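You operate a simulated robot arm through the tools that you are given. There is no shell and no other tool. Be economical: measure what you need, move in short steps, check, and stop when the job is done.

You are at the controls of a simulated two-armed robot. One attempt, no reset.

## Task
Pick up the green module with one hand, pass it to the other hand and put it on the shelf under the green bench. Put the white dome in the red tray. Open the door of the line cabinet. Any order will do. Set down upright: white dome.

The check looks at the end state, three seconds after you hand in, the way a careful person would. Anything else that was tipped, shoved, dropped, spilled or broken makes it a failure.

## Robot
Two 7-joint arms with two-finger parallel grippers on one trunk, on a base that drives. Base frame: it is fixed to the floor where the robot stands at the start and does not move with it; the origin is under the middle of the robot, x ahead of it, y to its left, z up; the surface under the hand at the start is at about z = 0.8. Lengths are in m, angles in rad, forces in N, time in s.
The left shoulder is at the start at [0.07, 0.134, 1.126], the right one opposite. With the tool pointing down near the work surface each hand reaches from about 0.1 to 0.64 m from the robot's upright axis, wherever it stands, measured 20 degrees to its own side. Places, roughly: door of the line cabinet [-9.6, -5.8, 1.2]; red tray (22x16x5 cm) [0.9, -4.6, 0.9]; shelf under the green bench [0.6, -0.3, 0.2]; white dome (8x6x6 cm) [0.4, -4.2, 0.9]. Payload 1.57 kg a hand.
The TCP of each hand is the grasp point between the finger pads, 0.03 m short of the fingertips. In the tool frame z runs along the fingers and y along their closing line. The gripper opens to 0.08 m. The fingers are 0.017 m wide and 0.012 m thick; the gripper's body (0.04 by 0.082 m) begins 0.08 m behind the TCP.
Orientation is that of the tool frame in the base frame, as [roll, pitch, yaw] about the fixed x, y, z axes, in that order (R = Rz(yaw) Ry(pitch) Rx(roll)). With the fingers straight down and closing along the base's y, the tool's x points along the base's -x, its y along +y and its z along -z.

## Interface
- The arms move only by the tool jog_arm. It takes "left_commands", "right_commands" or both (then of equal length, played together; a hand with none holds still); each is a list of rows, each an object of numbers (a shift or turn left out is 0, a gripper value left out holds the last): "x", "y", "z": the shift along the tool's x, y, z in units of 40 mm (1.0 is 40 mm); "wx", "wy", "wz": the turn, a rotation vector about the tool's x, y, z in units of 6 degrees (1.0 is 6 degrees). In form: [{"x": .., "y": .., "z": .., "wx": .., "wy": .., "wz": ..}, ...]. A call has 1 to 8 rows; each row shifts and turns the commanded pose from where the row before left it, along the tool's axes as they then stand. "left_gripper" and "right_gripper" are, for a hand that has rows, the closure in counts, from 0 (fully open) to 255 (shut), set as the call begins (left out, the last holds). A call with a number of a shift or a turn outside -1 to 1 is refused whole. Rows are played at 5 a second. More than 0.05 m and 0.15 rad between two rows, or a gripper value outside its range, and nothing of the call is played. Where a pose cannot be reached the arm comes as near as it can. A force on the tool above 40 N (or 10 N above the force at the start of the call, whichever is more), or a blocked arm, ends the call early, and 0.2 s more pass. Each finger travels about 0.153 m/s and halts on what it meets, pressing with about 43 N; the grip force reading is that of the motor and also rises with nothing between the fingers. The clock runs only during rows and for 0.2 s after the last one: add rows that do not move to give the fingers time. It gives the time, the measured TCP pose, the force on the tool (base axes), the opening and the grip force at its end, in the units of the frame above (readings bear some noise), with the torque about the TCP (base axes, N m) and any sound that the robot's microphone picked up.
- Cameras (640 x 400 px; columns grow to the right, rows downward): "scene" is now at [0.1226, 0.0426, 1.3608]; the picture's right is [0.51, -0.86, 0.00], its down [-0.48, -0.28, -0.83] and it looks along [0.71, 0.43, -0.56] (base axes); focal length 257 px, centre (320, 200). "left" rides on the left gripper at [0.072, 0.007, -0.122] in its tool frame; the picture's right is [-0.09, 1.00, 0.00], its down [-0.84, -0.08, -0.54] and it looks along [-0.54, -0.05, 0.84] (tool axes); focal length 238 px, centre (320, 200). "right" rides on the right gripper at [0.072, -0.007, -0.122] in its tool frame; the picture's right is [0.09, 1.00, 0.00], its down [-0.84, 0.08, -0.54] and it looks along [-0.54, 0.05, 0.84] (tool axes); focal length 238 px, centre (320, 200). There is no depth. A picture from a camera that has moved, and an enlarged one, comes with that camera's place and axes in the base frame and with its lens. The place of the scene camera against the robot may be out by one fixed shift of up to 0.012 m in any direction.
- capture(camera): a new picture of that camera. No time passes.
- lift_body(by): slides the trunk up (or, below 0, down) by that many m; the arms and the scene camera ride with it, the base frame stays. It gives what a move gives, with no picture.
- roll_base(legs): drives the robot by 1 to 6 legs, each [ahead, left, turn to the left] in m, m and rad, along the robot's own axes; the way and the turn of a leg run together, so that a leg with both is an arc; at most 1.5 m and 3.142 rad a leg. The arms and the cameras ride along, it lands a little off, and it stops where it bumps. It gives what a move gives.
- aim_head(pan, tilt): turns the head with the scene camera to pan (to the left, within 1.501 rad either way) and tilt (down, from -0.506 to 1.204), counted from straight ahead of the robot. It gives what a move gives.
- zoom(camera, box): a new picture of the part [left, top, right, bottom] of that camera's present view, enlarged. No time passes.
- hand_in(): hands the job in; it is judged then, once.

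Go step by step. Nothing tells you exact positions but the pictures and the camera data: compare them with the known pose of the tool, close in by small moves and look again before you grip or let go. The budget is 165 turns and 130 pictures, counting those below and the enlarged ones. Unless the task says otherwise, let go and move clear before handing in.

The tools are called after ">>>" as name(argument=value, ...) on one line, values as JSON. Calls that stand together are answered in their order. jog_arm: Moves the arms, as the interface text tells. Its arguments: {"type":"object","properties":{"left_commands":{"type":"array"},"left_gripper":{"type":"number"},"right_commands":{"type":"array"},"right_gripper":{"type":"number"}},"required":[]} The other tools are called the same way: lift_body (by) slides the trunk up or down; roll_base (legs) drives the base; aim_head (pan, tilt) turns the head that bears the scene camera; capture (camera) takes a picture; zoom (camera, box) takes an enlarged picture of a part of a camera's view; hand_in () hands the job in.

At the start:

```text
time: 0.0
left_tool_pos: [0.3792, 0.3832, 1.13]
left_orientation: [-3.142, 0.001, 3.141]
left_contact_force: [-0.4, -0.5, 0.0]
left_ft_torque: [0.0, -0.03, 0.0]
left_finger_gap: 0.08
left_finger_force: 0.0
right_tool_pos: [0.4469, -0.04, 1.0581]
right_orientation: [3.141, -0.001, 3.14]
right_contact_force: [0.8, 0.1, 0.4]
right_ft_torque: [-0.01, 0.01, 0.06]
right_finger_gap: 0.0799
right_finger_force: 0.0
trunk travel left (down, up): [-0.7, 0.24]
robot x, y, heading: [0.0006, 0.0011, -0.001]
head pan, tilt: [0.538, 0.59]
```

scene: 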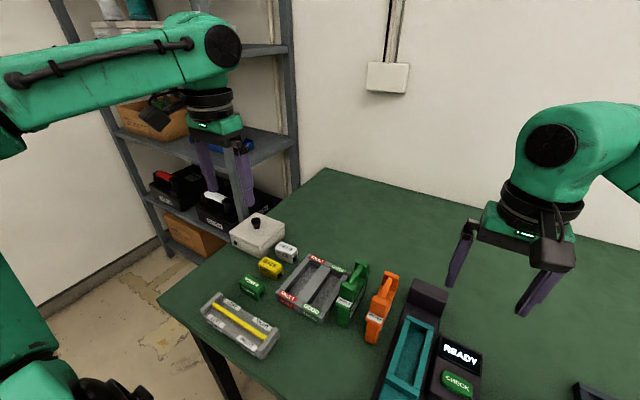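
right: 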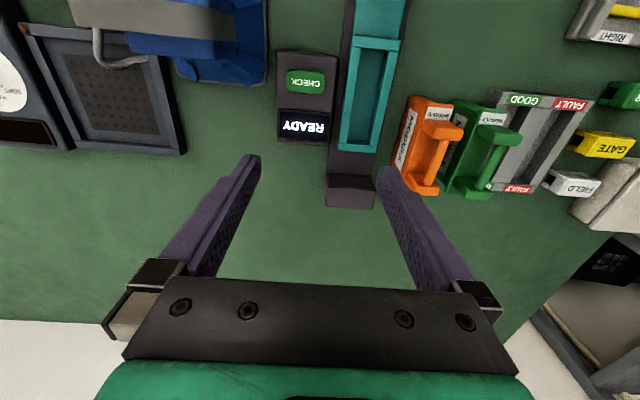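
left: 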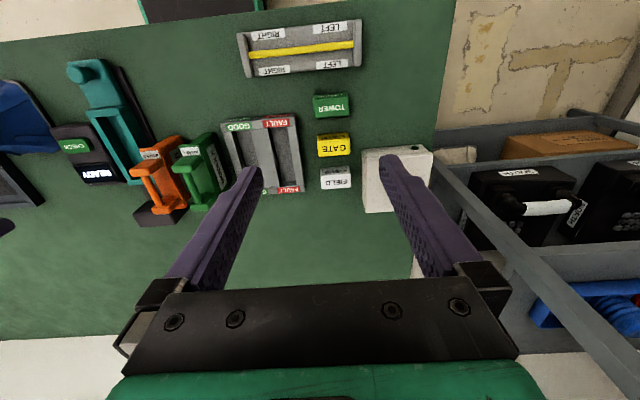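

I see a green bench with a green handled module next to an orange one, at about [0.48, 0.17, 0.85]. I'll look closer at it first.

>>> zoom(camera="scene", box=[220, 220, 460, 370])

>>> zoom(camera="left", box=[60, 40, 380, 240])

```text
2.67 times, centred on (340, 295) of scene
camera zoom: at [0.1226, 0.0426, 1.3608], right [0.51, -0.86, 0.0], down [-0.48, -0.28, -0.83], along [0.71, 0.43, -0.56], focal length 685 px, centre (267, -53)
```

zoom: 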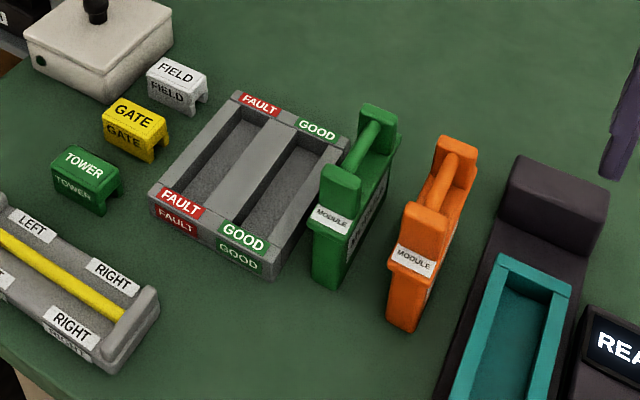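

```text
2.00 times, centred on (220, 140) of left
camera zoom: at [0.3052, 0.3904, 1.2516], right [0.09, 1.0, 0.0], down [0.84, -0.08, 0.54], along [0.54, -0.05, -0.84], focal length 477 px, centre (520, 320)
```

zoom: 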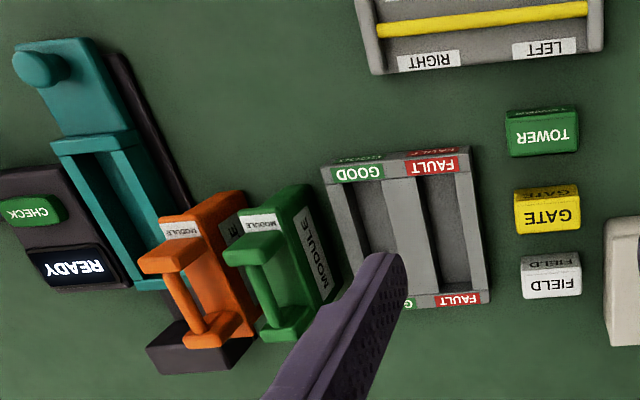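

The handle bar of the green module is at about [0.483, 0.170, 0.91] and runs along x. I'll bring the left hand above it and look again.

>>> jog_arm(left_commands=[{"x": -0.4, "y": -0.888, "z": 0.25}, {"x": -0.4, "y": -0.888, "z": 0.25}, {"x": -0.4, "y": -0.888, "z": 0.25}, {"x": -0.4, "y": -0.888, "z": 0.25}, {"x": -0.4, "y": -0.888, "z": 0.25}, {"x": -0.4, "y": -0.888, "z": 0.25}], left_gripper=0)

>>> capture(camera="left")

>>> capture(camera="scene")

>>> capture(camera="right")

```text
time: 1.4
left_tool_pos: [0.4763, 0.1681, 1.0692]
left_orientation: [3.141, -0.004, 3.141]
left_contact_force: [0.2, -0.3, -0.2]
left_ft_torque: [0.0, 0.01, -0.02]
left_finger_gap: 0.08
left_finger_force: 0.1
right_tool_pos: [0.4497, -0.0406, 1.0573]
right_orientation: [3.139, -0.002, 3.141]
right_contact_force: [-0.3, -0.4, 0.1]
right_ft_torque: [-0.02, 0.03, 0.01]
right_finger_gap: 0.0802
right_finger_force: 0.1
trunk travel left (down, up): [-0.7, 0.24]
robot x, y, heading: [0.0036, -0.0002, -0.002]
head pan, tilt: [0.538, 0.59]
```

```text
124 pictures are left
camera left: at [0.403, 0.1753, 1.1917], right [0.09, 1.0, 0.0], down [0.84, -0.08, 0.54], along [0.54, -0.05, -0.84], focal length 238 px, centre (320, 200)
```

left: 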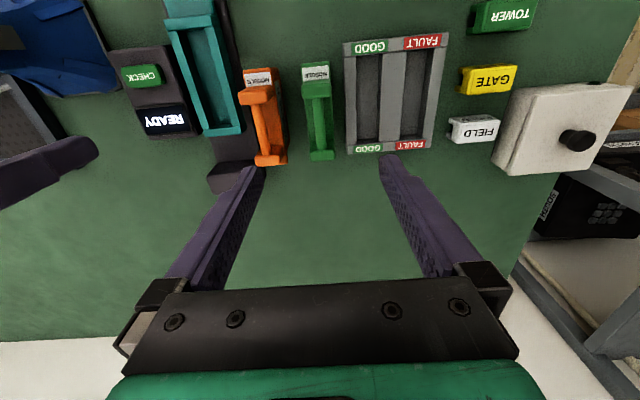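

```text
123 pictures are left
camera scene: at [0.1243, 0.0414, 1.3606], right [0.51, -0.86, 0.0], down [-0.48, -0.28, -0.83], along [0.71, 0.43, -0.56], focal length 257 px, centre (320, 200)
```

scene: 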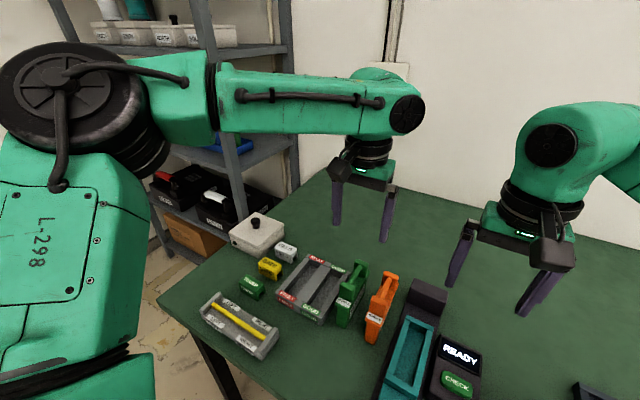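

```text
122 pictures are left
camera right: at [0.3771, -0.0471, 1.1791], right [-0.09, 1.0, 0.0], down [0.84, 0.08, 0.54], along [0.54, 0.05, -0.84], focal length 238 px, centre (320, 200)
```

right: 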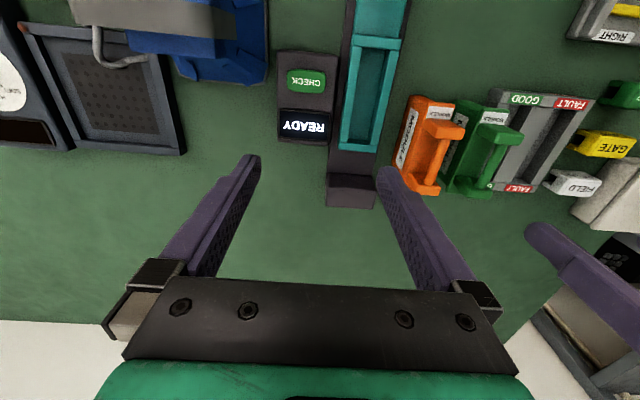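

The left hand is over the module; the bar is at about [0.476, 0.167, 0.92]. I'll zoom in for its angle and size.

>>> zoom(camera="left", box=[220, 50, 460, 200])

>>> zoom(camera="right", box=[380, 70, 620, 220])

```text
2.67 times, centred on (340, 125) of left
camera zoom: at [0.403, 0.1753, 1.1917], right [0.09, 1.0, 0.0], down [0.84, -0.08, 0.54], along [0.54, -0.05, -0.84], focal length 636 px, centre (267, 400)
```

zoom: 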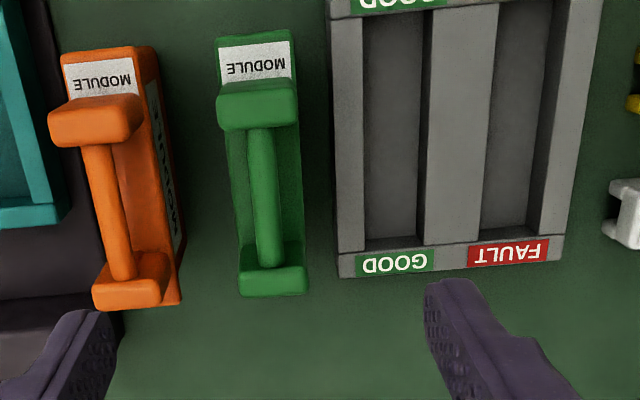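

```text
2.67 times, centred on (500, 145) of right
camera zoom: at [0.3771, -0.0471, 1.1791], right [-0.09, 1.0, 0.0], down [0.84, 0.08, 0.54], along [0.54, 0.05, -0.84], focal length 636 px, centre (-160, 347)
```

zoom: 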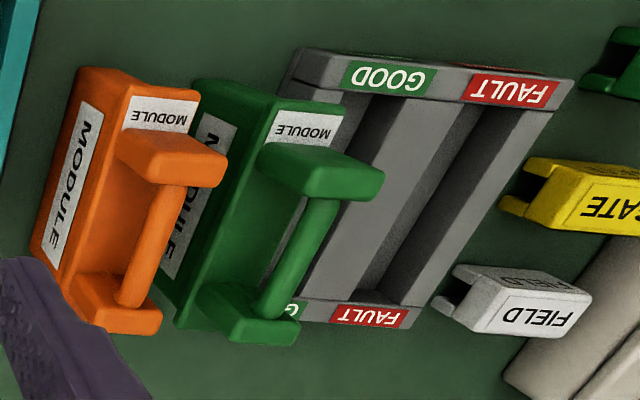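

The bar runs along x within 2° and is about 13 mm thick. Orange's top sits about 5 cm to the side, so I'll partly close the gripper before going down over the bar.

>>> jog_arm(left_commands=[{}, {}, {"z": 0.8}, {"z": 0.8}, {"z": 0.8}], left_gripper=118)

>>> capture(camera="left")

>>> zoom(camera="scene", box=[260, 180, 460, 360])

>>> zoom(camera="right", box=[380, 70, 620, 220])

```text
time: 2.6
left_tool_pos: [0.4771, 0.172, 0.9742]
left_orientation: [-3.139, 0.0, 3.141]
left_contact_force: [-0.4, 1.2, -0.5]
left_ft_torque: [-0.01, 0.0, 0.01]
left_finger_gap: 0.0428
left_finger_force: 0.1
right_tool_pos: [0.4481, -0.0383, 1.057]
right_orientation: [-3.14, 0.0, 3.14]
right_contact_force: [-0.1, -0.1, -0.1]
right_ft_torque: [0.03, 0.05, 0.01]
right_finger_gap: 0.0802
right_finger_force: 0.0
trunk travel left (down, up): [-0.7, 0.24]
robot x, y, heading: [-0.0009, 0.0017, -0.002]
head pan, tilt: [0.538, 0.59]
```

```text
119 pictures are left
camera left: at [0.4022, 0.1782, 1.095], right [0.09, 1.0, 0.0], down [0.84, -0.08, 0.54], along [0.54, -0.05, -0.84], focal length 238 px, centre (320, 200)
```

left: 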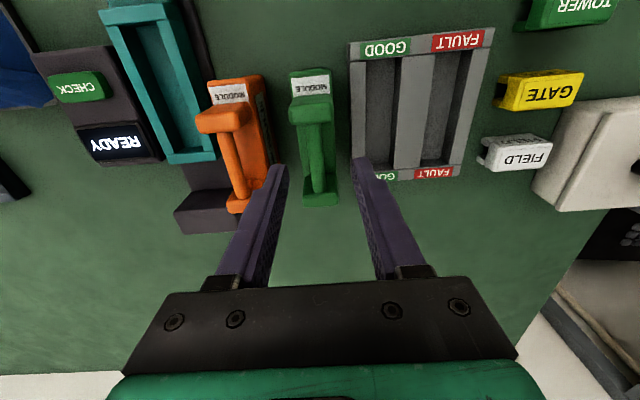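

```text
2.22 times, centred on (360, 270) of scene
camera zoom: at [0.1234, 0.0428, 1.3607], right [0.51, -0.86, 0.0], down [-0.48, -0.28, -0.83], along [0.71, 0.43, -0.56], focal length 571 px, centre (231, 44)
```

zoom: 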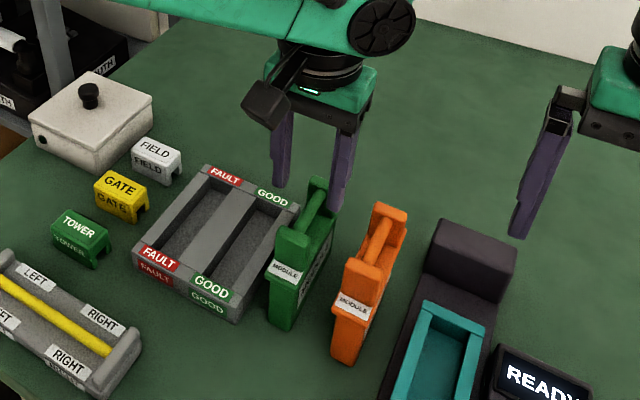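

```text
2.67 times, centred on (500, 145) of right
camera zoom: at [0.3764, -0.0459, 1.1794], right [-0.09, 1.0, 0.0], down [0.84, 0.08, 0.54], along [0.54, 0.05, -0.84], focal length 636 px, centre (-160, 347)
```

zoom: 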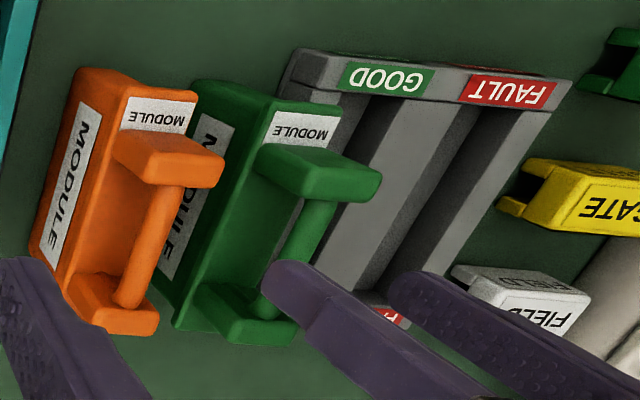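

Aligned, with fingers either side of the bar. Going down 46 mm to the grasp height.

>>> jog_arm(left_commands=[{"z": 0.6}, {"z": 0.6}])

>>> zoom(camera="left", box=[220, 100, 420, 225])

>>> zoom(camera="right", box=[380, 70, 620, 220])

```text
time: 3.2
left_tool_pos: [0.4765, 0.171, 0.9246]
left_orientation: [3.141, 0.0, -3.141]
left_contact_force: [-0.2, 0.5, -0.2]
left_ft_torque: [0.01, -0.01, 0.02]
left_finger_gap: 0.0431
left_finger_force: 0.0
right_tool_pos: [0.4484, -0.0385, 1.0567]
right_orientation: [3.141, 0.0, -3.141]
right_contact_force: [0.2, -0.6, -0.4]
right_ft_torque: [-0.02, -0.01, 0.0]
right_finger_gap: 0.0799
right_finger_force: 0.1
trunk travel left (down, up): [-0.7, 0.24]
robot x, y, heading: [-0.0007, -0.0004, 0.001]
head pan, tilt: [0.538, 0.59]
```

```text
3.20 times, centred on (320, 162) of left
camera zoom: at [0.4024, 0.1778, 1.0472], right [0.09, 1.0, 0.0], down [0.84, -0.08, 0.54], along [0.54, -0.05, -0.84], focal length 763 px, centre (320, 320)
```

zoom: 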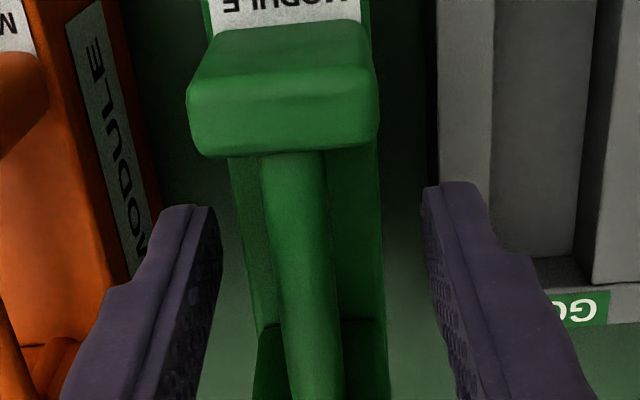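

```text
2.67 times, centred on (500, 145) of right
camera zoom: at [0.3764, -0.0459, 1.1794], right [-0.09, 1.0, 0.0], down [0.84, 0.08, 0.54], along [0.54, 0.05, -0.84], focal length 636 px, centre (-160, 347)
```

zoom: 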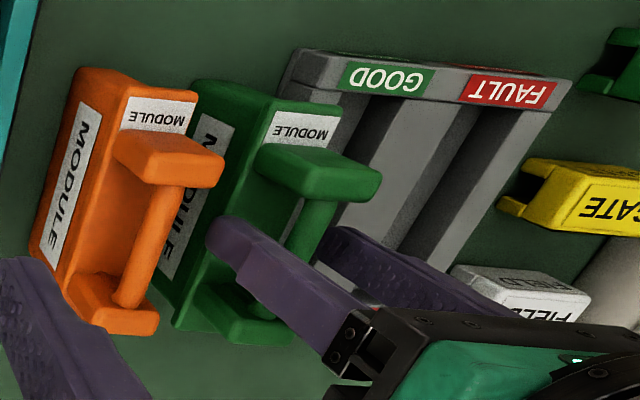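

Fingers straddle the bar between the posts. Closing.

>>> jog_arm(left_commands=[{}, {}, {}], left_gripper=255)

>>> zoom(camera="right", box=[380, 70, 620, 220])

```text
time: 4.0
left_tool_pos: [0.4754, 0.1721, 0.9263]
left_orientation: [-3.14, 0.001, -3.141]
left_contact_force: [-0.2, -0.3, 0.7]
left_ft_torque: [0.02, -0.03, 0.01]
left_finger_gap: 0.0114
left_finger_force: 28.2
right_tool_pos: [0.4479, -0.0404, 1.0576]
right_orientation: [-3.141, -0.002, 3.139]
right_contact_force: [0.0, 0.0, -0.6]
right_ft_torque: [0.02, 0.02, -0.02]
right_finger_gap: 0.0799
right_finger_force: 0.1
trunk travel left (down, up): [-0.7, 0.24]
robot x, y, heading: [0.0044, 0.0025, -0.001]
head pan, tilt: [0.538, 0.59]
```

```text
2.67 times, centred on (500, 145) of right
camera zoom: at [0.3758, -0.046, 1.1796], right [-0.09, 1.0, 0.0], down [0.84, 0.08, 0.54], along [0.54, 0.05, -0.84], focal length 636 px, centre (-160, 347)
```

zoom: 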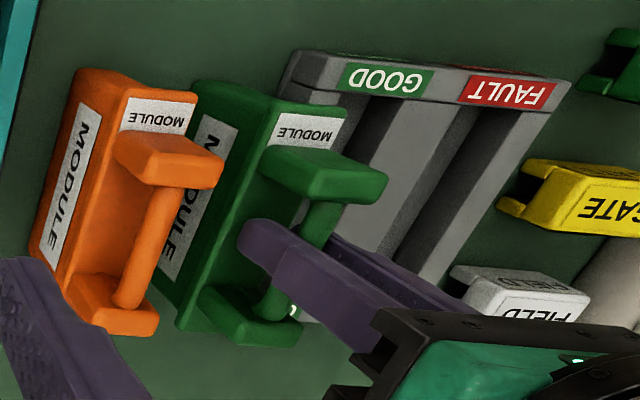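

The bar is held (gap 11 mm). Lifting straight up.

>>> jog_arm(left_commands=[{"z": -0.6}, {"z": -0.8}, {"z": -0.9}, {"z": -0.9}, {"z": -0.9}])

>>> capture(camera="scene")

>>> capture(camera="right")

```text
time: 5.2
left_tool_pos: [0.4736, 0.1697, 1.0902]
left_orientation: [3.141, 0.001, -3.141]
left_contact_force: [0.5, 0.3, -2.7]
left_ft_torque: [0.01, 0.0, 0.0]
left_finger_gap: 0.0115
left_finger_force: 28.8
right_tool_pos: [0.4476, -0.04, 1.0577]
right_orientation: [3.141, 0.0, 3.141]
right_contact_force: [0.2, 0.0, 0.0]
right_ft_torque: [0.01, -0.02, -0.04]
right_finger_gap: 0.08
right_finger_force: 0.1
trunk travel left (down, up): [-0.7, 0.24]
robot x, y, heading: [-0.0004, 0.0018, -0.003]
head pan, tilt: [0.538, 0.59]
```

```text
113 pictures are left
camera scene: at [0.1225, 0.0425, 1.3607], right [0.51, -0.86, 0.0], down [-0.48, -0.28, -0.83], along [0.71, 0.43, -0.56], focal length 257 px, centre (320, 200)
```

scene: 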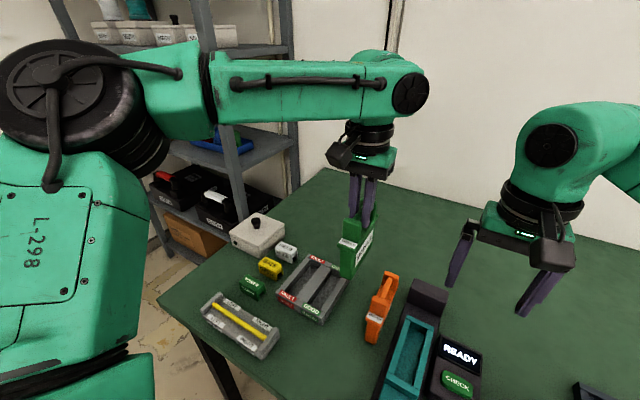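

```text
112 pictures are left
camera right: at [0.3756, -0.0462, 1.1796], right [-0.09, 1.0, 0.0], down [0.84, 0.08, 0.54], along [0.54, 0.05, -0.84], focal length 238 px, centre (320, 200)
```

right: 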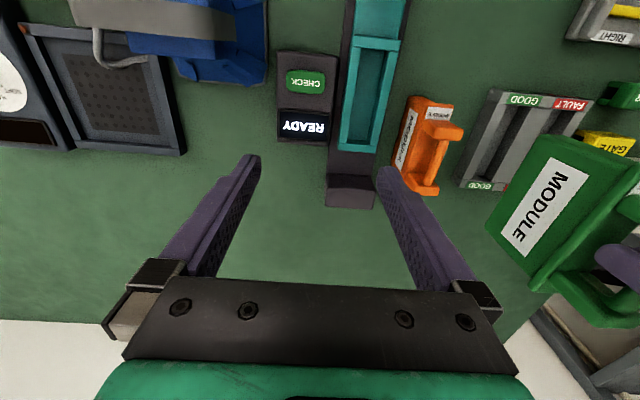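

The module is held firmly (about 0.3 kg). I'll look right and left for free space before backing off for the hand-over.

>>> aim_head(pan=-1.4, tilt=0.35)

>>> capture(camera="scene")

>>> aim_head(pan=1.45, tilt=0.5)

>>> capture(camera="scene")

```text
time: 7.1
left_tool_pos: [0.4747, 0.1714, 1.0897]
left_orientation: [3.141, 0.001, 3.141]
left_contact_force: [0.0, 0.0, -3.6]
left_ft_torque: [0.01, -0.01, -0.04]
left_finger_gap: 0.0116
left_finger_force: 28.8
right_tool_pos: [0.4487, -0.0385, 1.0572]
right_orientation: [3.141, 0.0, -3.141]
right_contact_force: [-0.4, -0.3, -0.2]
right_ft_torque: [0.01, 0.0, 0.03]
right_finger_gap: 0.0799
right_finger_force: 0.2
trunk travel left (down, up): [-0.7, 0.24]
robot x, y, heading: [0.0019, 0.002, -0.003]
head pan, tilt: [-1.4, 0.351]
```

```text
111 pictures are left
camera scene: at [0.0629, -0.0944, 1.3825], right [-0.99, -0.17, 0.0], down [-0.06, 0.34, -0.94], along [0.16, -0.93, -0.34], focal length 257 px, centre (320, 200)
```

scene: 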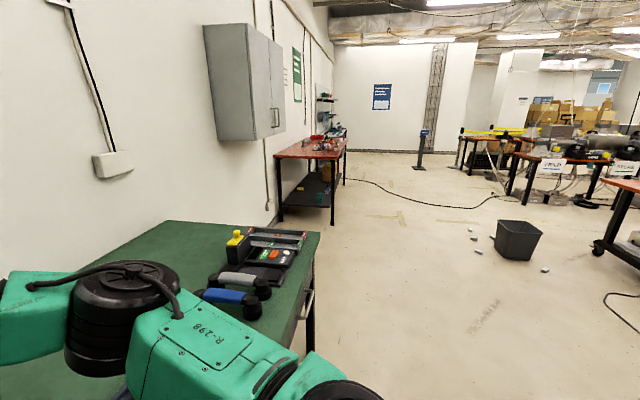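

```text
time: 9.6
left_tool_pos: [0.4736, 0.171, 1.0895]
left_orientation: [3.14, 0.0, 3.141]
left_contact_force: [-0.3, 0.2, -1.8]
left_ft_torque: [0.01, -0.02, 0.0]
left_finger_gap: 0.0113
left_finger_force: 28.7
right_tool_pos: [0.4487, -0.0391, 1.0571]
right_orientation: [-3.14, 0.0, -3.141]
right_contact_force: [0.6, -0.5, -0.1]
right_ft_torque: [0.0, 0.03, 0.02]
right_finger_gap: 0.0801
right_finger_force: 0.2
trunk travel left (down, up): [-0.7, 0.24]
robot x, y, heading: [-0.0017, -0.0005, 0.005]
head pan, tilt: [1.45, 0.499]
```

```text
110 pictures are left
camera scene: at [0.058, 0.0876, 1.3688], right [0.99, -0.12, 0.0], down [-0.06, -0.48, -0.88], along [0.11, 0.87, -0.48], focal length 257 px, centre (320, 200)
```

scene: 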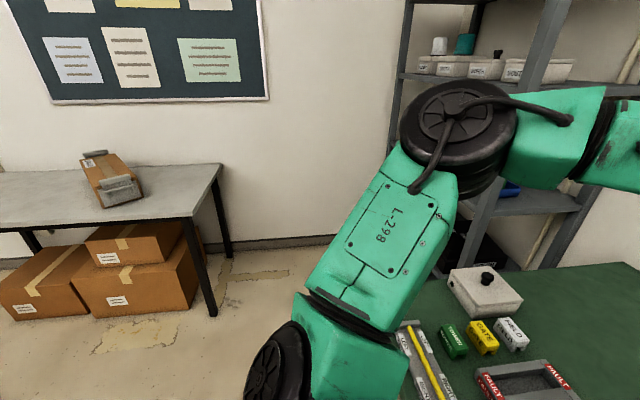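

There is open floor around; the red bench is to the right, along the same wall. I'll back off 0.5 m and look at the green bench's shelf from there.

>>> roll_base(legs=[[-0.5, 0, 0]])

>>> aim_head(pan=-0.3, tilt=0.6)

>>> capture(camera="scene")

```text
time: 12.5
left_tool_pos: [-0.0245, 0.1712, 1.0898]
left_orientation: [-3.141, -0.003, -3.14]
left_contact_force: [-0.6, -0.4, -3.3]
left_ft_torque: [0.01, -0.03, 0.01]
left_finger_gap: 0.0112
left_finger_force: 28.8
right_tool_pos: [-0.0508, -0.0385, 1.057]
right_orientation: [3.141, -0.002, -3.141]
right_contact_force: [-0.3, -0.6, -0.6]
right_ft_torque: [0.01, 0.02, -0.01]
right_finger_gap: 0.0801
right_finger_force: 0.2
trunk travel left (down, up): [-0.7, 0.24]
robot x, y, heading: [-0.4983, -0.0012, -0.001]
head pan, tilt: [1.45, 0.499]
```

```text
time: 14.3
left_tool_pos: [-0.0261, 0.1718, 1.0904]
left_orientation: [3.141, 0.002, -3.141]
left_contact_force: [1.1, 0.5, -2.2]
left_ft_torque: [-0.02, 0.03, 0.0]
left_finger_gap: 0.0114
left_finger_force: 28.5
right_tool_pos: [-0.0515, -0.0392, 1.0572]
right_orientation: [-3.141, 0.0, -3.141]
right_contact_force: [0.1, -0.3, 0.7]
right_ft_torque: [0.01, 0.01, -0.01]
right_finger_gap: 0.08
right_finger_force: 0.1
trunk travel left (down, up): [-0.7, 0.24]
robot x, y, heading: [-0.5006, 0.0005, 0.003]
head pan, tilt: [-0.3, 0.6]
```

```text
109 pictures are left
camera scene: at [-0.369, -0.0288, 1.3597], right [-0.29, -0.96, 0.0], down [-0.54, 0.17, -0.82], along [0.79, -0.24, -0.57], focal length 257 px, centre (320, 200)
```

scene: 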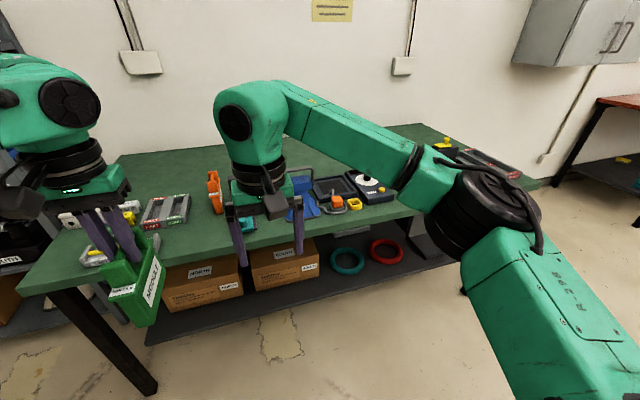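

The shelf holds two boxes and two rings, with free room around the rings. For the hand-over I'll tilt the right hand to point forward and 35° down, and bring the left hand toward the middle.

>>> jog_arm(left_commands=[{"y": -0.375}, {"y": -0.375}, {"y": -0.375}, {"y": -0.375}, {"y": -0.375}, {"y": -0.375}, {"y": -0.375}, {"y": -0.375}], right_commands=[{"y": -0.5, "wy": -1}, {"y": -0.5, "wy": -1}, {"y": -0.5, "wy": -1}, {"y": -0.5, "wy": -1}, {"y": -0.5, "wy": -1}, {"y": -0.5, "wy": -1}, {"y": -0.5, "wy": -1}, {"y": -0.5, "wy": -1}])

>>> aim_head(pan=0.1, tilt=0.6)

>>> capture(camera="scene")

```text
time: 16.1
left_tool_pos: [-0.0263, 0.112, 1.091]
left_orientation: [-3.141, 0.002, -3.139]
left_contact_force: [-0.7, -0.3, -3.1]
left_ft_torque: [0.0, -0.01, -0.01]
left_finger_gap: 0.0114
left_finger_force: 28.9
left hand out of reach, approached as far as the arm can: row 5, 6, 7, 8
right_tool_pos: [-0.054, -0.1999, 1.0582]
right_orientation: [3.141, 0.842, -3.141]
right_contact_force: [-0.4, 0.2, -0.6]
right_ft_torque: [0.0, -0.02, 0.03]
right_finger_gap: 0.0801
right_finger_force: 0.0
trunk travel left (down, up): [-0.7, 0.24]
robot x, y, heading: [-0.4976, -0.0034, 0.001]
head pan, tilt: [-0.3, 0.6]
```

```text
time: 17.0
left_tool_pos: [-0.0243, 0.1123, 1.09]
left_orientation: [3.142, 0.0, -3.141]
left_contact_force: [-0.5, 0.1, -2.6]
left_ft_torque: [-0.03, -0.01, -0.03]
left_finger_gap: 0.0115
left_finger_force: 28.8
right_tool_pos: [-0.0526, -0.1986, 1.0572]
right_orientation: [-3.141, 0.836, -3.141]
right_contact_force: [1.0, 1.2, -0.6]
right_ft_torque: [-0.04, -0.01, 0.01]
right_finger_gap: 0.08
right_finger_force: 0.0
trunk travel left (down, up): [-0.7, 0.24]
robot x, y, heading: [-0.4974, 0.0001, 0.001]
head pan, tilt: [0.099, 0.6]
```

```text
108 pictures are left
camera scene: at [-0.3653, 0.0059, 1.3597], right [0.1, -1.0, 0.0], down [-0.56, -0.06, -0.82], along [0.82, 0.08, -0.57], focal length 257 px, centre (320, 200)
```

scene: 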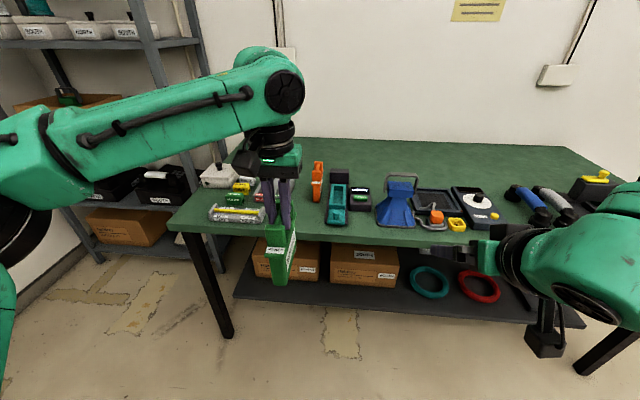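

The left hand stops at y = 0.112, so I'll bring the right hand over to it, staying behind the module.

>>> jog_arm(right_commands=[{"z": -0.9, "wy": -1}, {"z": -0.9, "wy": -0.17}, {"y": 0.97, "z": -0.15}, {"y": 0.97, "z": -0.15}, {"y": 0.97, "z": -0.15}, {"y": 0.97, "z": -0.15}, {"y": 0.97}, {"y": 0.97}])

>>> capture(camera="scene")

>>> capture(camera="right")

```text
time: 18.8
left_tool_pos: [-0.0257, 0.1139, 1.0894]
left_orientation: [-3.139, -0.001, -3.14]
left_contact_force: [-0.5, -0.3, -3.3]
left_ft_torque: [-0.01, 0.01, -0.01]
left_finger_gap: 0.0113
left_finger_force: 28.9
right_tool_pos: [-0.1283, 0.0353, 1.117]
right_orientation: [-3.136, 0.96, -3.141]
right_contact_force: [-0.5, -0.3, 0.5]
right_ft_torque: [-0.04, 0.05, -0.02]
right_finger_gap: 0.0799
right_finger_force: 0.0
trunk travel left (down, up): [-0.7, 0.24]
robot x, y, heading: [-0.5003, -0.0057, 0.001]
head pan, tilt: [0.099, 0.6]
```

```text
107 pictures are left
camera scene: at [-0.3659, 0.0084, 1.3597], right [0.1, -0.99, 0.0], down [-0.56, -0.06, -0.82], along [0.82, 0.08, -0.57], focal length 257 px, centre (320, 200)
```

scene: 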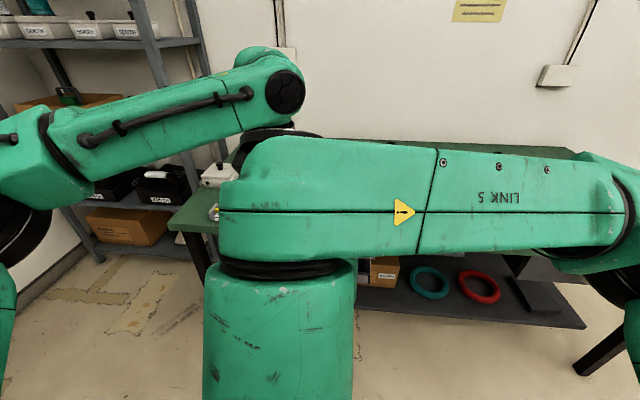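

```text
106 pictures are left
camera right: at [-0.2692, 0.0284, 1.1268], right [-0.05, 1.0, -0.08], down [0.04, 0.08, 1.0], along [1.0, 0.05, -0.04], focal length 238 px, centre (320, 200)
```

right: 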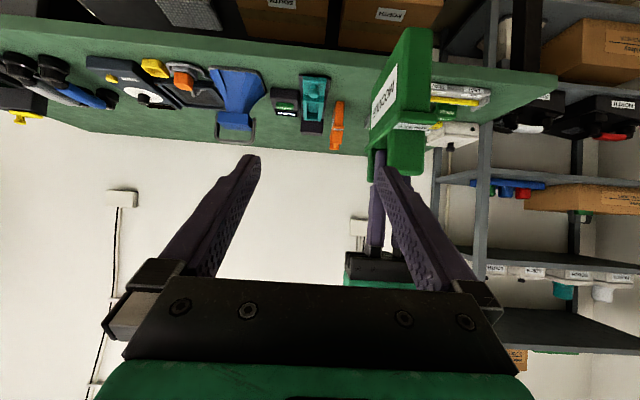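

The right camera sees the module well. I'll line up in y and height and look once more before advancing.

>>> jog_arm(right_commands=[{"y": 0.65, "x": 0.27}, {"y": 0.65, "x": 0.27}, {"y": 0.65, "x": 0.28}, {}])

>>> capture(camera="right")

```text
time: 19.8
left_tool_pos: [-0.0253, 0.112, 1.0904]
left_orientation: [-3.141, 0.0, -3.139]
left_contact_force: [-0.8, 0.3, -3.5]
left_ft_torque: [0.01, 0.02, 0.0]
left_finger_gap: 0.0114
left_finger_force: 28.6
right_tool_pos: [-0.1475, 0.1122, 1.089]
right_orientation: [-3.141, 0.959, -3.141]
right_contact_force: [-0.9, -0.7, -0.1]
right_ft_torque: [-0.02, 0.0, 0.0]
right_finger_gap: 0.0798
right_finger_force: 0.0
trunk travel left (down, up): [-0.7, 0.24]
robot x, y, heading: [-0.4993, -0.001, 0.005]
head pan, tilt: [0.099, 0.6]
```

```text
105 pictures are left
camera right: at [-0.2884, 0.1044, 1.1001], right [-0.05, 1.0, -0.08], down [0.04, 0.08, 1.0], along [1.0, 0.05, -0.04], focal length 238 px, centre (320, 200)
```

right: 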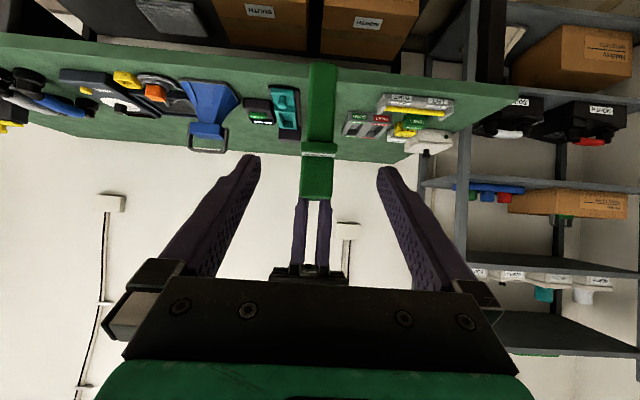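

Module centred between the fingers. Advancing 108 mm along the fingers.

>>> jog_arm(right_commands=[{"z": 0.9}, {"z": 0.9}, {"z": 0.9}, {}])

>>> capture(camera="right")

>>> capture(camera="left")

```text
time: 20.8
left_tool_pos: [-0.0248, 0.1119, 1.0915]
left_orientation: [3.142, 0.0, -3.14]
left_contact_force: [-0.4, 0.3, -2.6]
left_ft_torque: [0.01, 0.04, 0.01]
left_finger_gap: 0.0113
left_finger_force: 28.8
right_tool_pos: [-0.0572, 0.1127, 1.0291]
right_orientation: [-3.141, 0.961, 3.141]
right_contact_force: [0.2, -0.5, 0.0]
right_ft_torque: [0.01, -0.02, 0.0]
right_finger_gap: 0.0799
right_finger_force: 0.2
trunk travel left (down, up): [-0.7, 0.24]
robot x, y, heading: [-0.5019, -0.0029, 0.005]
head pan, tilt: [0.099, 0.6]
```

```text
104 pictures are left
camera right: at [-0.1998, 0.105, 1.0399], right [-0.05, 1.0, -0.08], down [0.04, 0.08, 1.0], along [1.0, 0.05, -0.04], focal length 238 px, centre (320, 200)
```

right: 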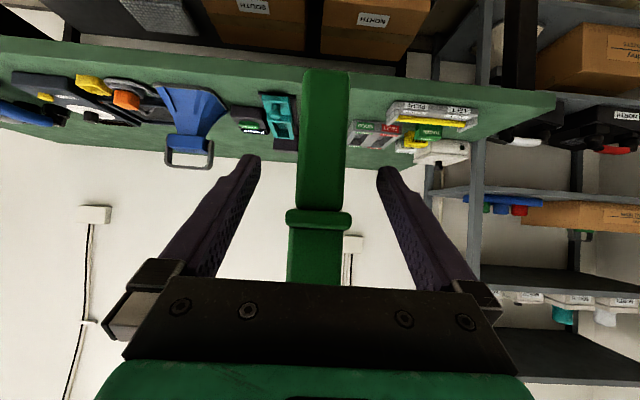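

```text
103 pictures are left
camera left: at [-0.0991, 0.1184, 1.2123], right [0.09, 1.0, 0.0], down [0.84, -0.08, 0.54], along [0.54, -0.05, -0.84], focal length 238 px, centre (320, 200)
```

left: 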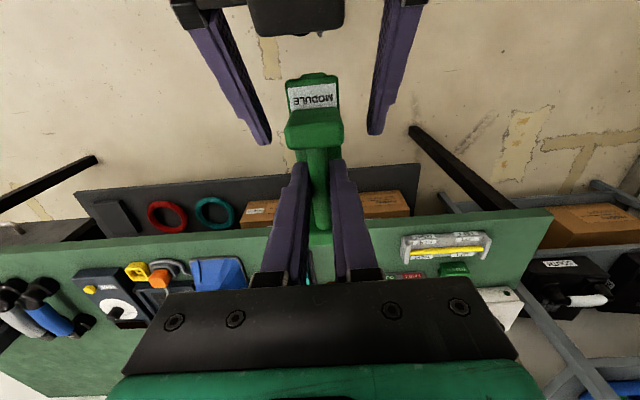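

Both right fingers straddle the body, clear of the left hand. Closing the right gripper.

>>> jog_arm(right_commands=[{}, {}, {}, {}], right_gripper=255)

>>> capture(camera="right")

```text
time: 21.8
left_tool_pos: [-0.0247, 0.1113, 1.0903]
left_orientation: [3.141, 0.001, -3.139]
left_contact_force: [-3.2, 3.5, -1.0]
left_ft_torque: [0.03, 0.08, -0.01]
left_finger_gap: 0.0111
left_finger_force: 29.3
right_tool_pos: [-0.0584, 0.1115, 1.0291]
right_orientation: [3.14, 0.961, 3.141]
right_contact_force: [2.1, -2.8, -0.9]
right_ft_torque: [0.18, 0.14, -0.1]
right_finger_gap: 0.0334
right_finger_force: 41.4
trunk travel left (down, up): [-0.7, 0.24]
robot x, y, heading: [-0.5031, -0.0039, -0.0]
head pan, tilt: [0.099, 0.6]
```

```text
102 pictures are left
camera right: at [-0.1997, 0.1049, 1.0399], right [-0.05, 1.0, -0.08], down [0.04, 0.08, 1.0], along [1.0, 0.05, -0.04], focal length 238 px, centre (320, 200)
```

right: 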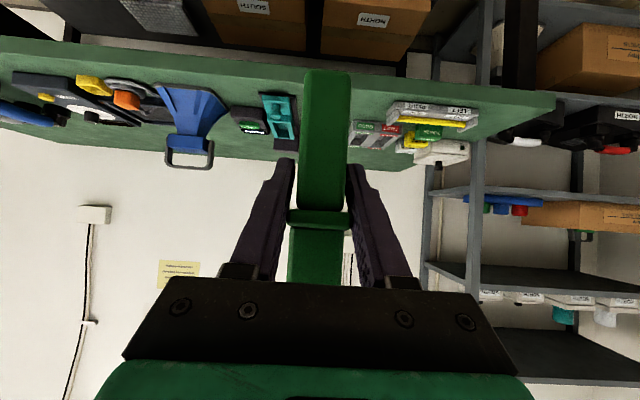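

Right hand holds the 33 mm body. Opening the left hand and raising it clear.

>>> jog_arm(left_commands=[{}, {}, {"z": -0.5}, {"z": -1}, {"z": -1}, {"z": -1}], left_gripper=100)

>>> capture(camera="right")

>>> capture(camera="left")

```text
time: 23.2
left_tool_pos: [-0.052, 0.1496, 1.1982]
left_orientation: [-3.14, 0.004, 3.142]
left_contact_force: [-0.4, 0.1, 1.2]
left_ft_torque: [-0.03, -0.02, -0.01]
left_finger_gap: 0.0486
left_finger_force: 0.0
left hand out of reach, approached as far as the arm can: row 3, 4, 5, 6
right_tool_pos: [-0.0603, 0.1118, 1.0303]
right_orientation: [-3.141, 0.961, 3.141]
right_contact_force: [-0.3, 0.5, -0.2]
right_ft_torque: [0.0, 0.14, 0.0]
right_finger_gap: 0.0333
right_finger_force: 40.9
trunk travel left (down, up): [-0.7, 0.24]
robot x, y, heading: [-0.501, -0.0015, 0.002]
head pan, tilt: [0.099, 0.6]
```

```text
101 pictures are left
camera right: at [-0.2012, 0.1049, 1.0404], right [-0.05, 1.0, -0.08], down [0.03, 0.08, 1.0], along [1.0, 0.05, -0.04], focal length 238 px, centre (320, 200)
```

right: 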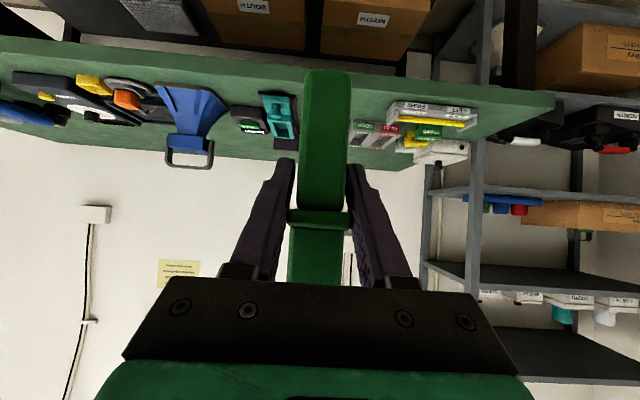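

```text
100 pictures are left
camera left: at [-0.1271, 0.1565, 1.3203], right [0.09, 1.0, 0.0], down [0.84, -0.08, 0.54], along [0.54, -0.05, -0.84], focal length 238 px, centre (320, 200)
```

left: 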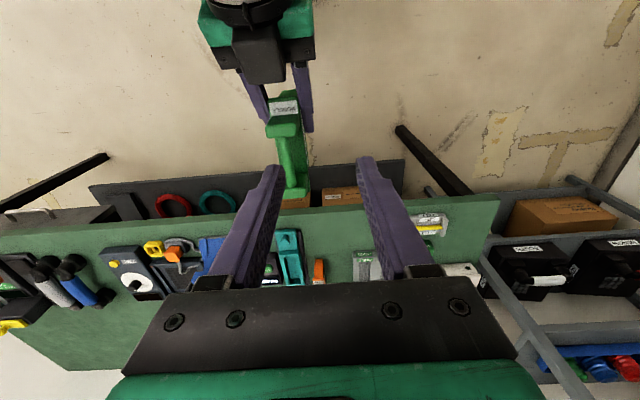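

The module is now in the right hand only. I'll move the left hand aside and tuck it back.

>>> jog_arm(left_commands=[{"y": 1}, {"y": 1}, {"y": 1}, {"y": 1}, {"y": 1}, {"y": 0.8, "x": 0.6}, {"x": 1}, {"x": 1}])

>>> jog_arm(right_commands=[{"y": -1}, {"y": -1}, {"y": -1}, {"y": -1}, {"y": -1}, {"y": -1}, {"y": -1}])

>>> capture(camera="scene")

```text
time: 25.0
left_tool_pos: [-0.1579, 0.3817, 1.1975]
left_orientation: [-3.141, 0.0, -3.141]
left_contact_force: [0.3, 0.0, -0.2]
left_ft_torque: [0.02, -0.03, 0.0]
left_finger_gap: 0.0487
left_finger_force: 0.0
right_tool_pos: [-0.0597, 0.1115, 1.03]
right_orientation: [3.141, 0.962, -3.141]
right_contact_force: [-0.2, -0.3, -0.3]
right_ft_torque: [0.01, 0.08, -0.01]
right_finger_gap: 0.0336
right_finger_force: 41.8
trunk travel left (down, up): [-0.7, 0.24]
robot x, y, heading: [-0.501, 0.0005, 0.002]
head pan, tilt: [0.099, 0.6]
```

```text
time: 26.6
left_tool_pos: [-0.1563, 0.3787, 1.198]
left_orientation: [3.138, 0.001, -3.14]
left_contact_force: [-0.7, -0.8, 0.8]
left_ft_torque: [0.03, 0.01, 0.01]
left_finger_gap: 0.0485
left_finger_force: 0.1
right_tool_pos: [-0.0605, -0.17, 1.0277]
right_orientation: [3.141, 0.962, -3.139]
right_contact_force: [-0.3, 0.1, -0.5]
right_ft_torque: [0.03, 0.09, 0.0]
right_finger_gap: 0.0334
right_finger_force: 41.2
trunk travel left (down, up): [-0.7, 0.24]
robot x, y, heading: [-0.5019, 0.0004, 0.001]
head pan, tilt: [0.099, 0.6]
```

```text
99 pictures are left
camera scene: at [-0.367, 0.0031, 1.3599], right [0.1, -0.99, 0.0], down [-0.56, -0.05, -0.83], along [0.82, 0.08, -0.56], focal length 257 px, centre (320, 200)
```

scene: 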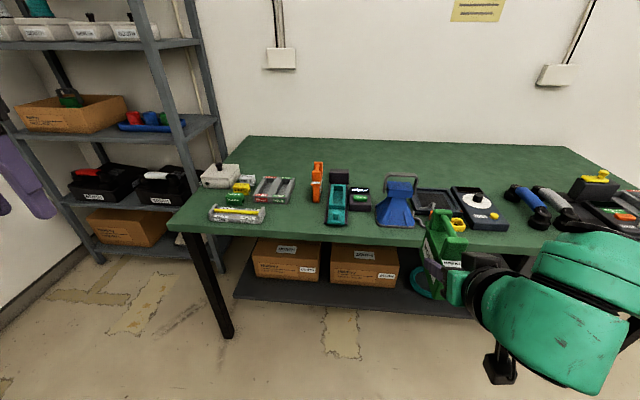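

Now I'll tuck the left hand further and lower the trunk to look into the shelf.

>>> jog_arm(left_commands=[{"x": 0.9}, {"x": 0.9}, {"x": 0.9}, {"x": 0.9}])

>>> lift_body(by=-0.5)

>>> aim_head(pan=-0.35, tilt=0.5)

>>> capture(camera="scene")

>>> capture(camera="right")

```text
time: 27.6
left_tool_pos: [-0.3026, 0.3811, 1.1971]
left_orientation: [-3.141, 0.003, -3.141]
left_contact_force: [-1.1, -0.2, -0.2]
left_ft_torque: [-0.02, -0.07, 0.02]
left_finger_gap: 0.0483
left_finger_force: 0.0
right_tool_pos: [-0.0607, -0.1691, 1.0279]
right_orientation: [3.14, 0.961, 3.141]
right_contact_force: [0.3, 0.4, -0.6]
right_ft_torque: [-0.02, 0.1, 0.01]
right_finger_gap: 0.0336
right_finger_force: 40.9
trunk travel left (down, up): [-0.7, 0.24]
robot x, y, heading: [-0.4995, 0.0007, 0.002]
head pan, tilt: [0.099, 0.6]
```

```text
refused: -0.5 is not a number from -0.4 to 0.4
```

```text
time: 28.5
left_tool_pos: [-0.2989, 0.3813, 1.1974]
left_orientation: [-3.141, 0.0, -3.139]
left_contact_force: [-0.3, 0.6, -0.1]
left_ft_torque: [-0.01, -0.03, 0.04]
left_finger_gap: 0.0486
left_finger_force: 0.1
right_tool_pos: [-0.0587, -0.17, 1.0273]
right_orientation: [3.14, 0.959, 3.141]
right_contact_force: [0.8, -0.3, -0.2]
right_ft_torque: [0.02, 0.1, -0.02]
right_finger_gap: 0.0337
right_finger_force: 41.4
trunk travel left (down, up): [-0.7, 0.24]
robot x, y, heading: [-0.5033, -0.0014, 0.001]
head pan, tilt: [-0.351, 0.499]
```

```text
98 pictures are left
camera scene: at [-0.3678, -0.0341, 1.3688], right [-0.34, -0.94, 0.0], down [-0.45, 0.16, -0.88], along [0.82, -0.3, -0.48], focal length 257 px, centre (320, 200)
```

scene: 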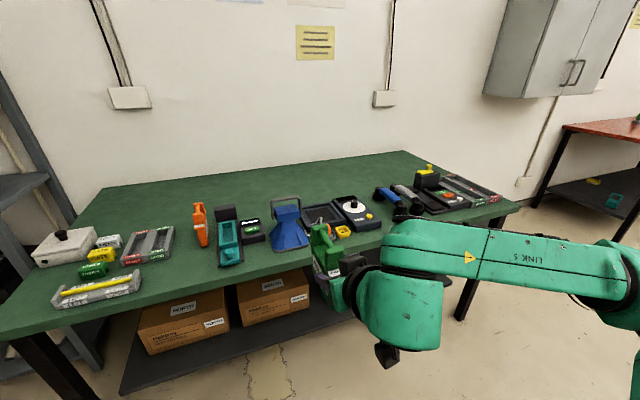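

```text
97 pictures are left
camera right: at [-0.1995, -0.1763, 1.0382], right [-0.05, 1.0, -0.08], down [0.04, 0.08, 1.0], along [1.0, 0.05, -0.04], focal length 238 px, centre (320, 200)
```

right: 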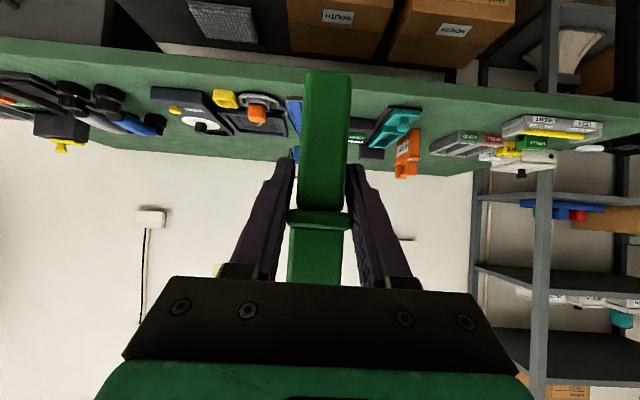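

Lowering in two steps (0.4 max a call), then looking at the shelf.

>>> lift_body(by=-0.4)

>>> lift_body(by=-0.1)

>>> capture(camera="right")

>>> capture(camera="scene")

```text
time: 32.3
left_tool_pos: [-0.3002, 0.382, 0.7964]
left_orientation: [-3.141, 0.001, 3.141]
left_contact_force: [-0.2, -0.3, 0.1]
left_ft_torque: [-0.03, 0.01, -0.01]
left_finger_gap: 0.0485
left_finger_force: 0.1
right_tool_pos: [-0.0588, -0.1685, 0.6281]
right_orientation: [3.141, 0.96, 3.141]
right_contact_force: [-0.5, 0.2, 0.8]
right_ft_torque: [0.04, 0.08, -0.01]
right_finger_gap: 0.0336
right_finger_force: 41.1
trunk travel left (down, up): [-0.3, 0.64]
robot x, y, heading: [-0.4983, 0.002, 0.001]
head pan, tilt: [-0.351, 0.499]
```

```text
time: 33.6
left_tool_pos: [-0.3002, 0.3802, 0.697]
left_orientation: [3.142, 0.0, -3.14]
left_contact_force: [-0.8, 0.6, 0.8]
left_ft_torque: [0.0, 0.01, 0.01]
left_finger_gap: 0.049
left_finger_force: 0.1
right_tool_pos: [-0.0594, -0.1703, 0.5272]
right_orientation: [-3.14, 0.96, -3.14]
right_contact_force: [-0.1, -0.1, -0.5]
right_ft_torque: [-0.03, 0.09, -0.03]
right_finger_gap: 0.0336
right_finger_force: 41.7
trunk travel left (down, up): [-0.2, 0.74]
robot x, y, heading: [-0.5012, 0.002, 0.003]
head pan, tilt: [-0.351, 0.499]
```

```text
96 pictures are left
camera right: at [-0.2, -0.1764, 0.5383], right [-0.05, 1.0, -0.08], down [0.04, 0.08, 1.0], along [1.0, 0.05, -0.04], focal length 238 px, centre (320, 200)
```

right: 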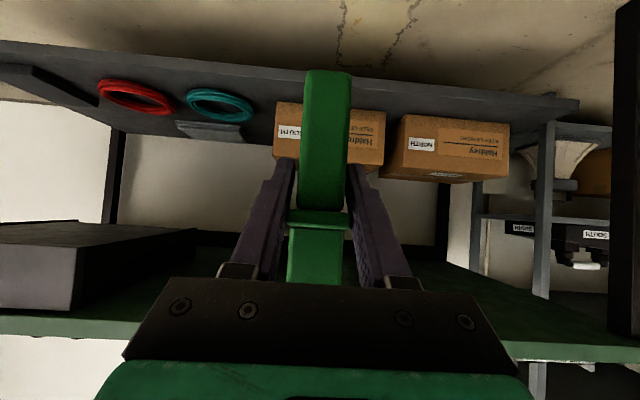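

```text
95 pictures are left
camera scene: at [-0.3684, -0.0343, 0.8689], right [-0.34, -0.94, 0.0], down [-0.45, 0.16, -0.88], along [0.82, -0.3, -0.48], focal length 257 px, centre (320, 200)
```

scene: 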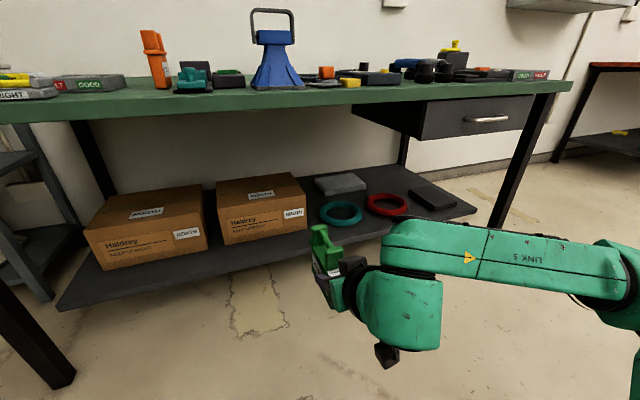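

The shelf front edge is at x≈0.40, box fronts at x≈0.555 (right one ends at y≈-0.31), and ring 1 centres at [0.61, -0.50] with radius 0.1. A clear spot for the module is x 0.43–0.54, y≈-0.36. I'll lower further and slide right.

>>> lift_body(by=-0.19)

>>> roll_base(legs=[[0, -0.19, 0], [0.2, 0, 0]])

>>> capture(camera="scene")

>>> capture(camera="right")

```text
time: 35.7
left_tool_pos: [-0.3004, 0.3815, 0.5068]
left_orientation: [3.141, 0.001, -3.141]
left_contact_force: [0.2, -0.6, -0.5]
left_ft_torque: [-0.01, 0.0, -0.04]
left_finger_gap: 0.0487
left_finger_force: 0.1
right_tool_pos: [-0.0588, -0.1697, 0.3372]
right_orientation: [-3.141, 0.959, 3.14]
right_contact_force: [0.4, 0.5, 1.0]
right_ft_torque: [0.02, 0.09, -0.01]
right_finger_gap: 0.0335
right_finger_force: 41.2
trunk travel left (down, up): [-0.01, 0.93]
robot x, y, heading: [-0.5038, -0.0012, -0.007]
head pan, tilt: [-0.351, 0.499]
```

```text
time: 38.5
left_tool_pos: [-0.0994, 0.1894, 0.5074]
left_orientation: [-3.141, 0.0, -3.142]
left_contact_force: [0.4, -0.3, -1.1]
left_ft_torque: [0.0, 0.03, -0.03]
left_finger_gap: 0.0485
left_finger_force: 0.1
right_tool_pos: [0.1419, -0.3607, 0.3379]
right_orientation: [-3.141, 0.96, -3.141]
right_contact_force: [0.4, 0.1, 0.4]
right_ft_torque: [-0.02, 0.1, 0.01]
right_finger_gap: 0.0334
right_finger_force: 41.3
trunk travel left (down, up): [-0.01, 0.93]
robot x, y, heading: [-0.3001, -0.1922, 0.0]
head pan, tilt: [-0.351, 0.499]
```

```text
94 pictures are left
camera scene: at [-0.1681, -0.2252, 0.6788], right [-0.34, -0.94, 0.0], down [-0.45, 0.16, -0.88], along [0.82, -0.3, -0.48], focal length 257 px, centre (320, 200)
```

scene: 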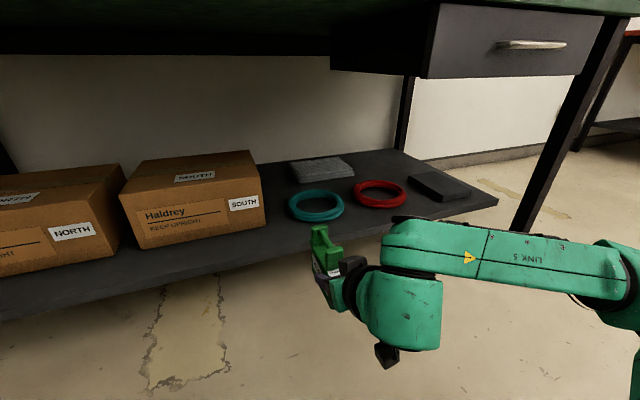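

```text
93 pictures are left
camera right: at [0.0001, -0.3674, 0.3482], right [-0.05, 1.0, -0.08], down [0.04, 0.08, 1.0], along [1.0, 0.05, -0.04], focal length 238 px, centre (320, 200)
```

right: 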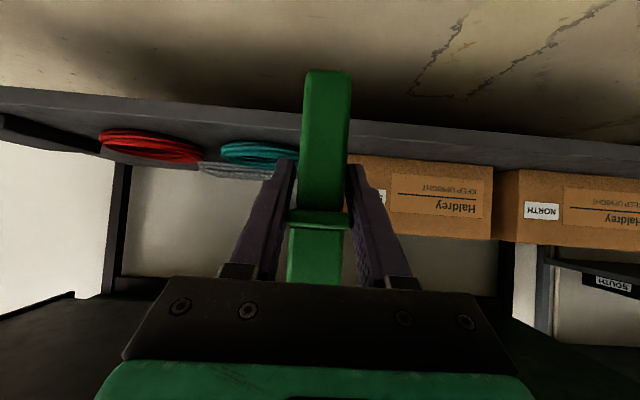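

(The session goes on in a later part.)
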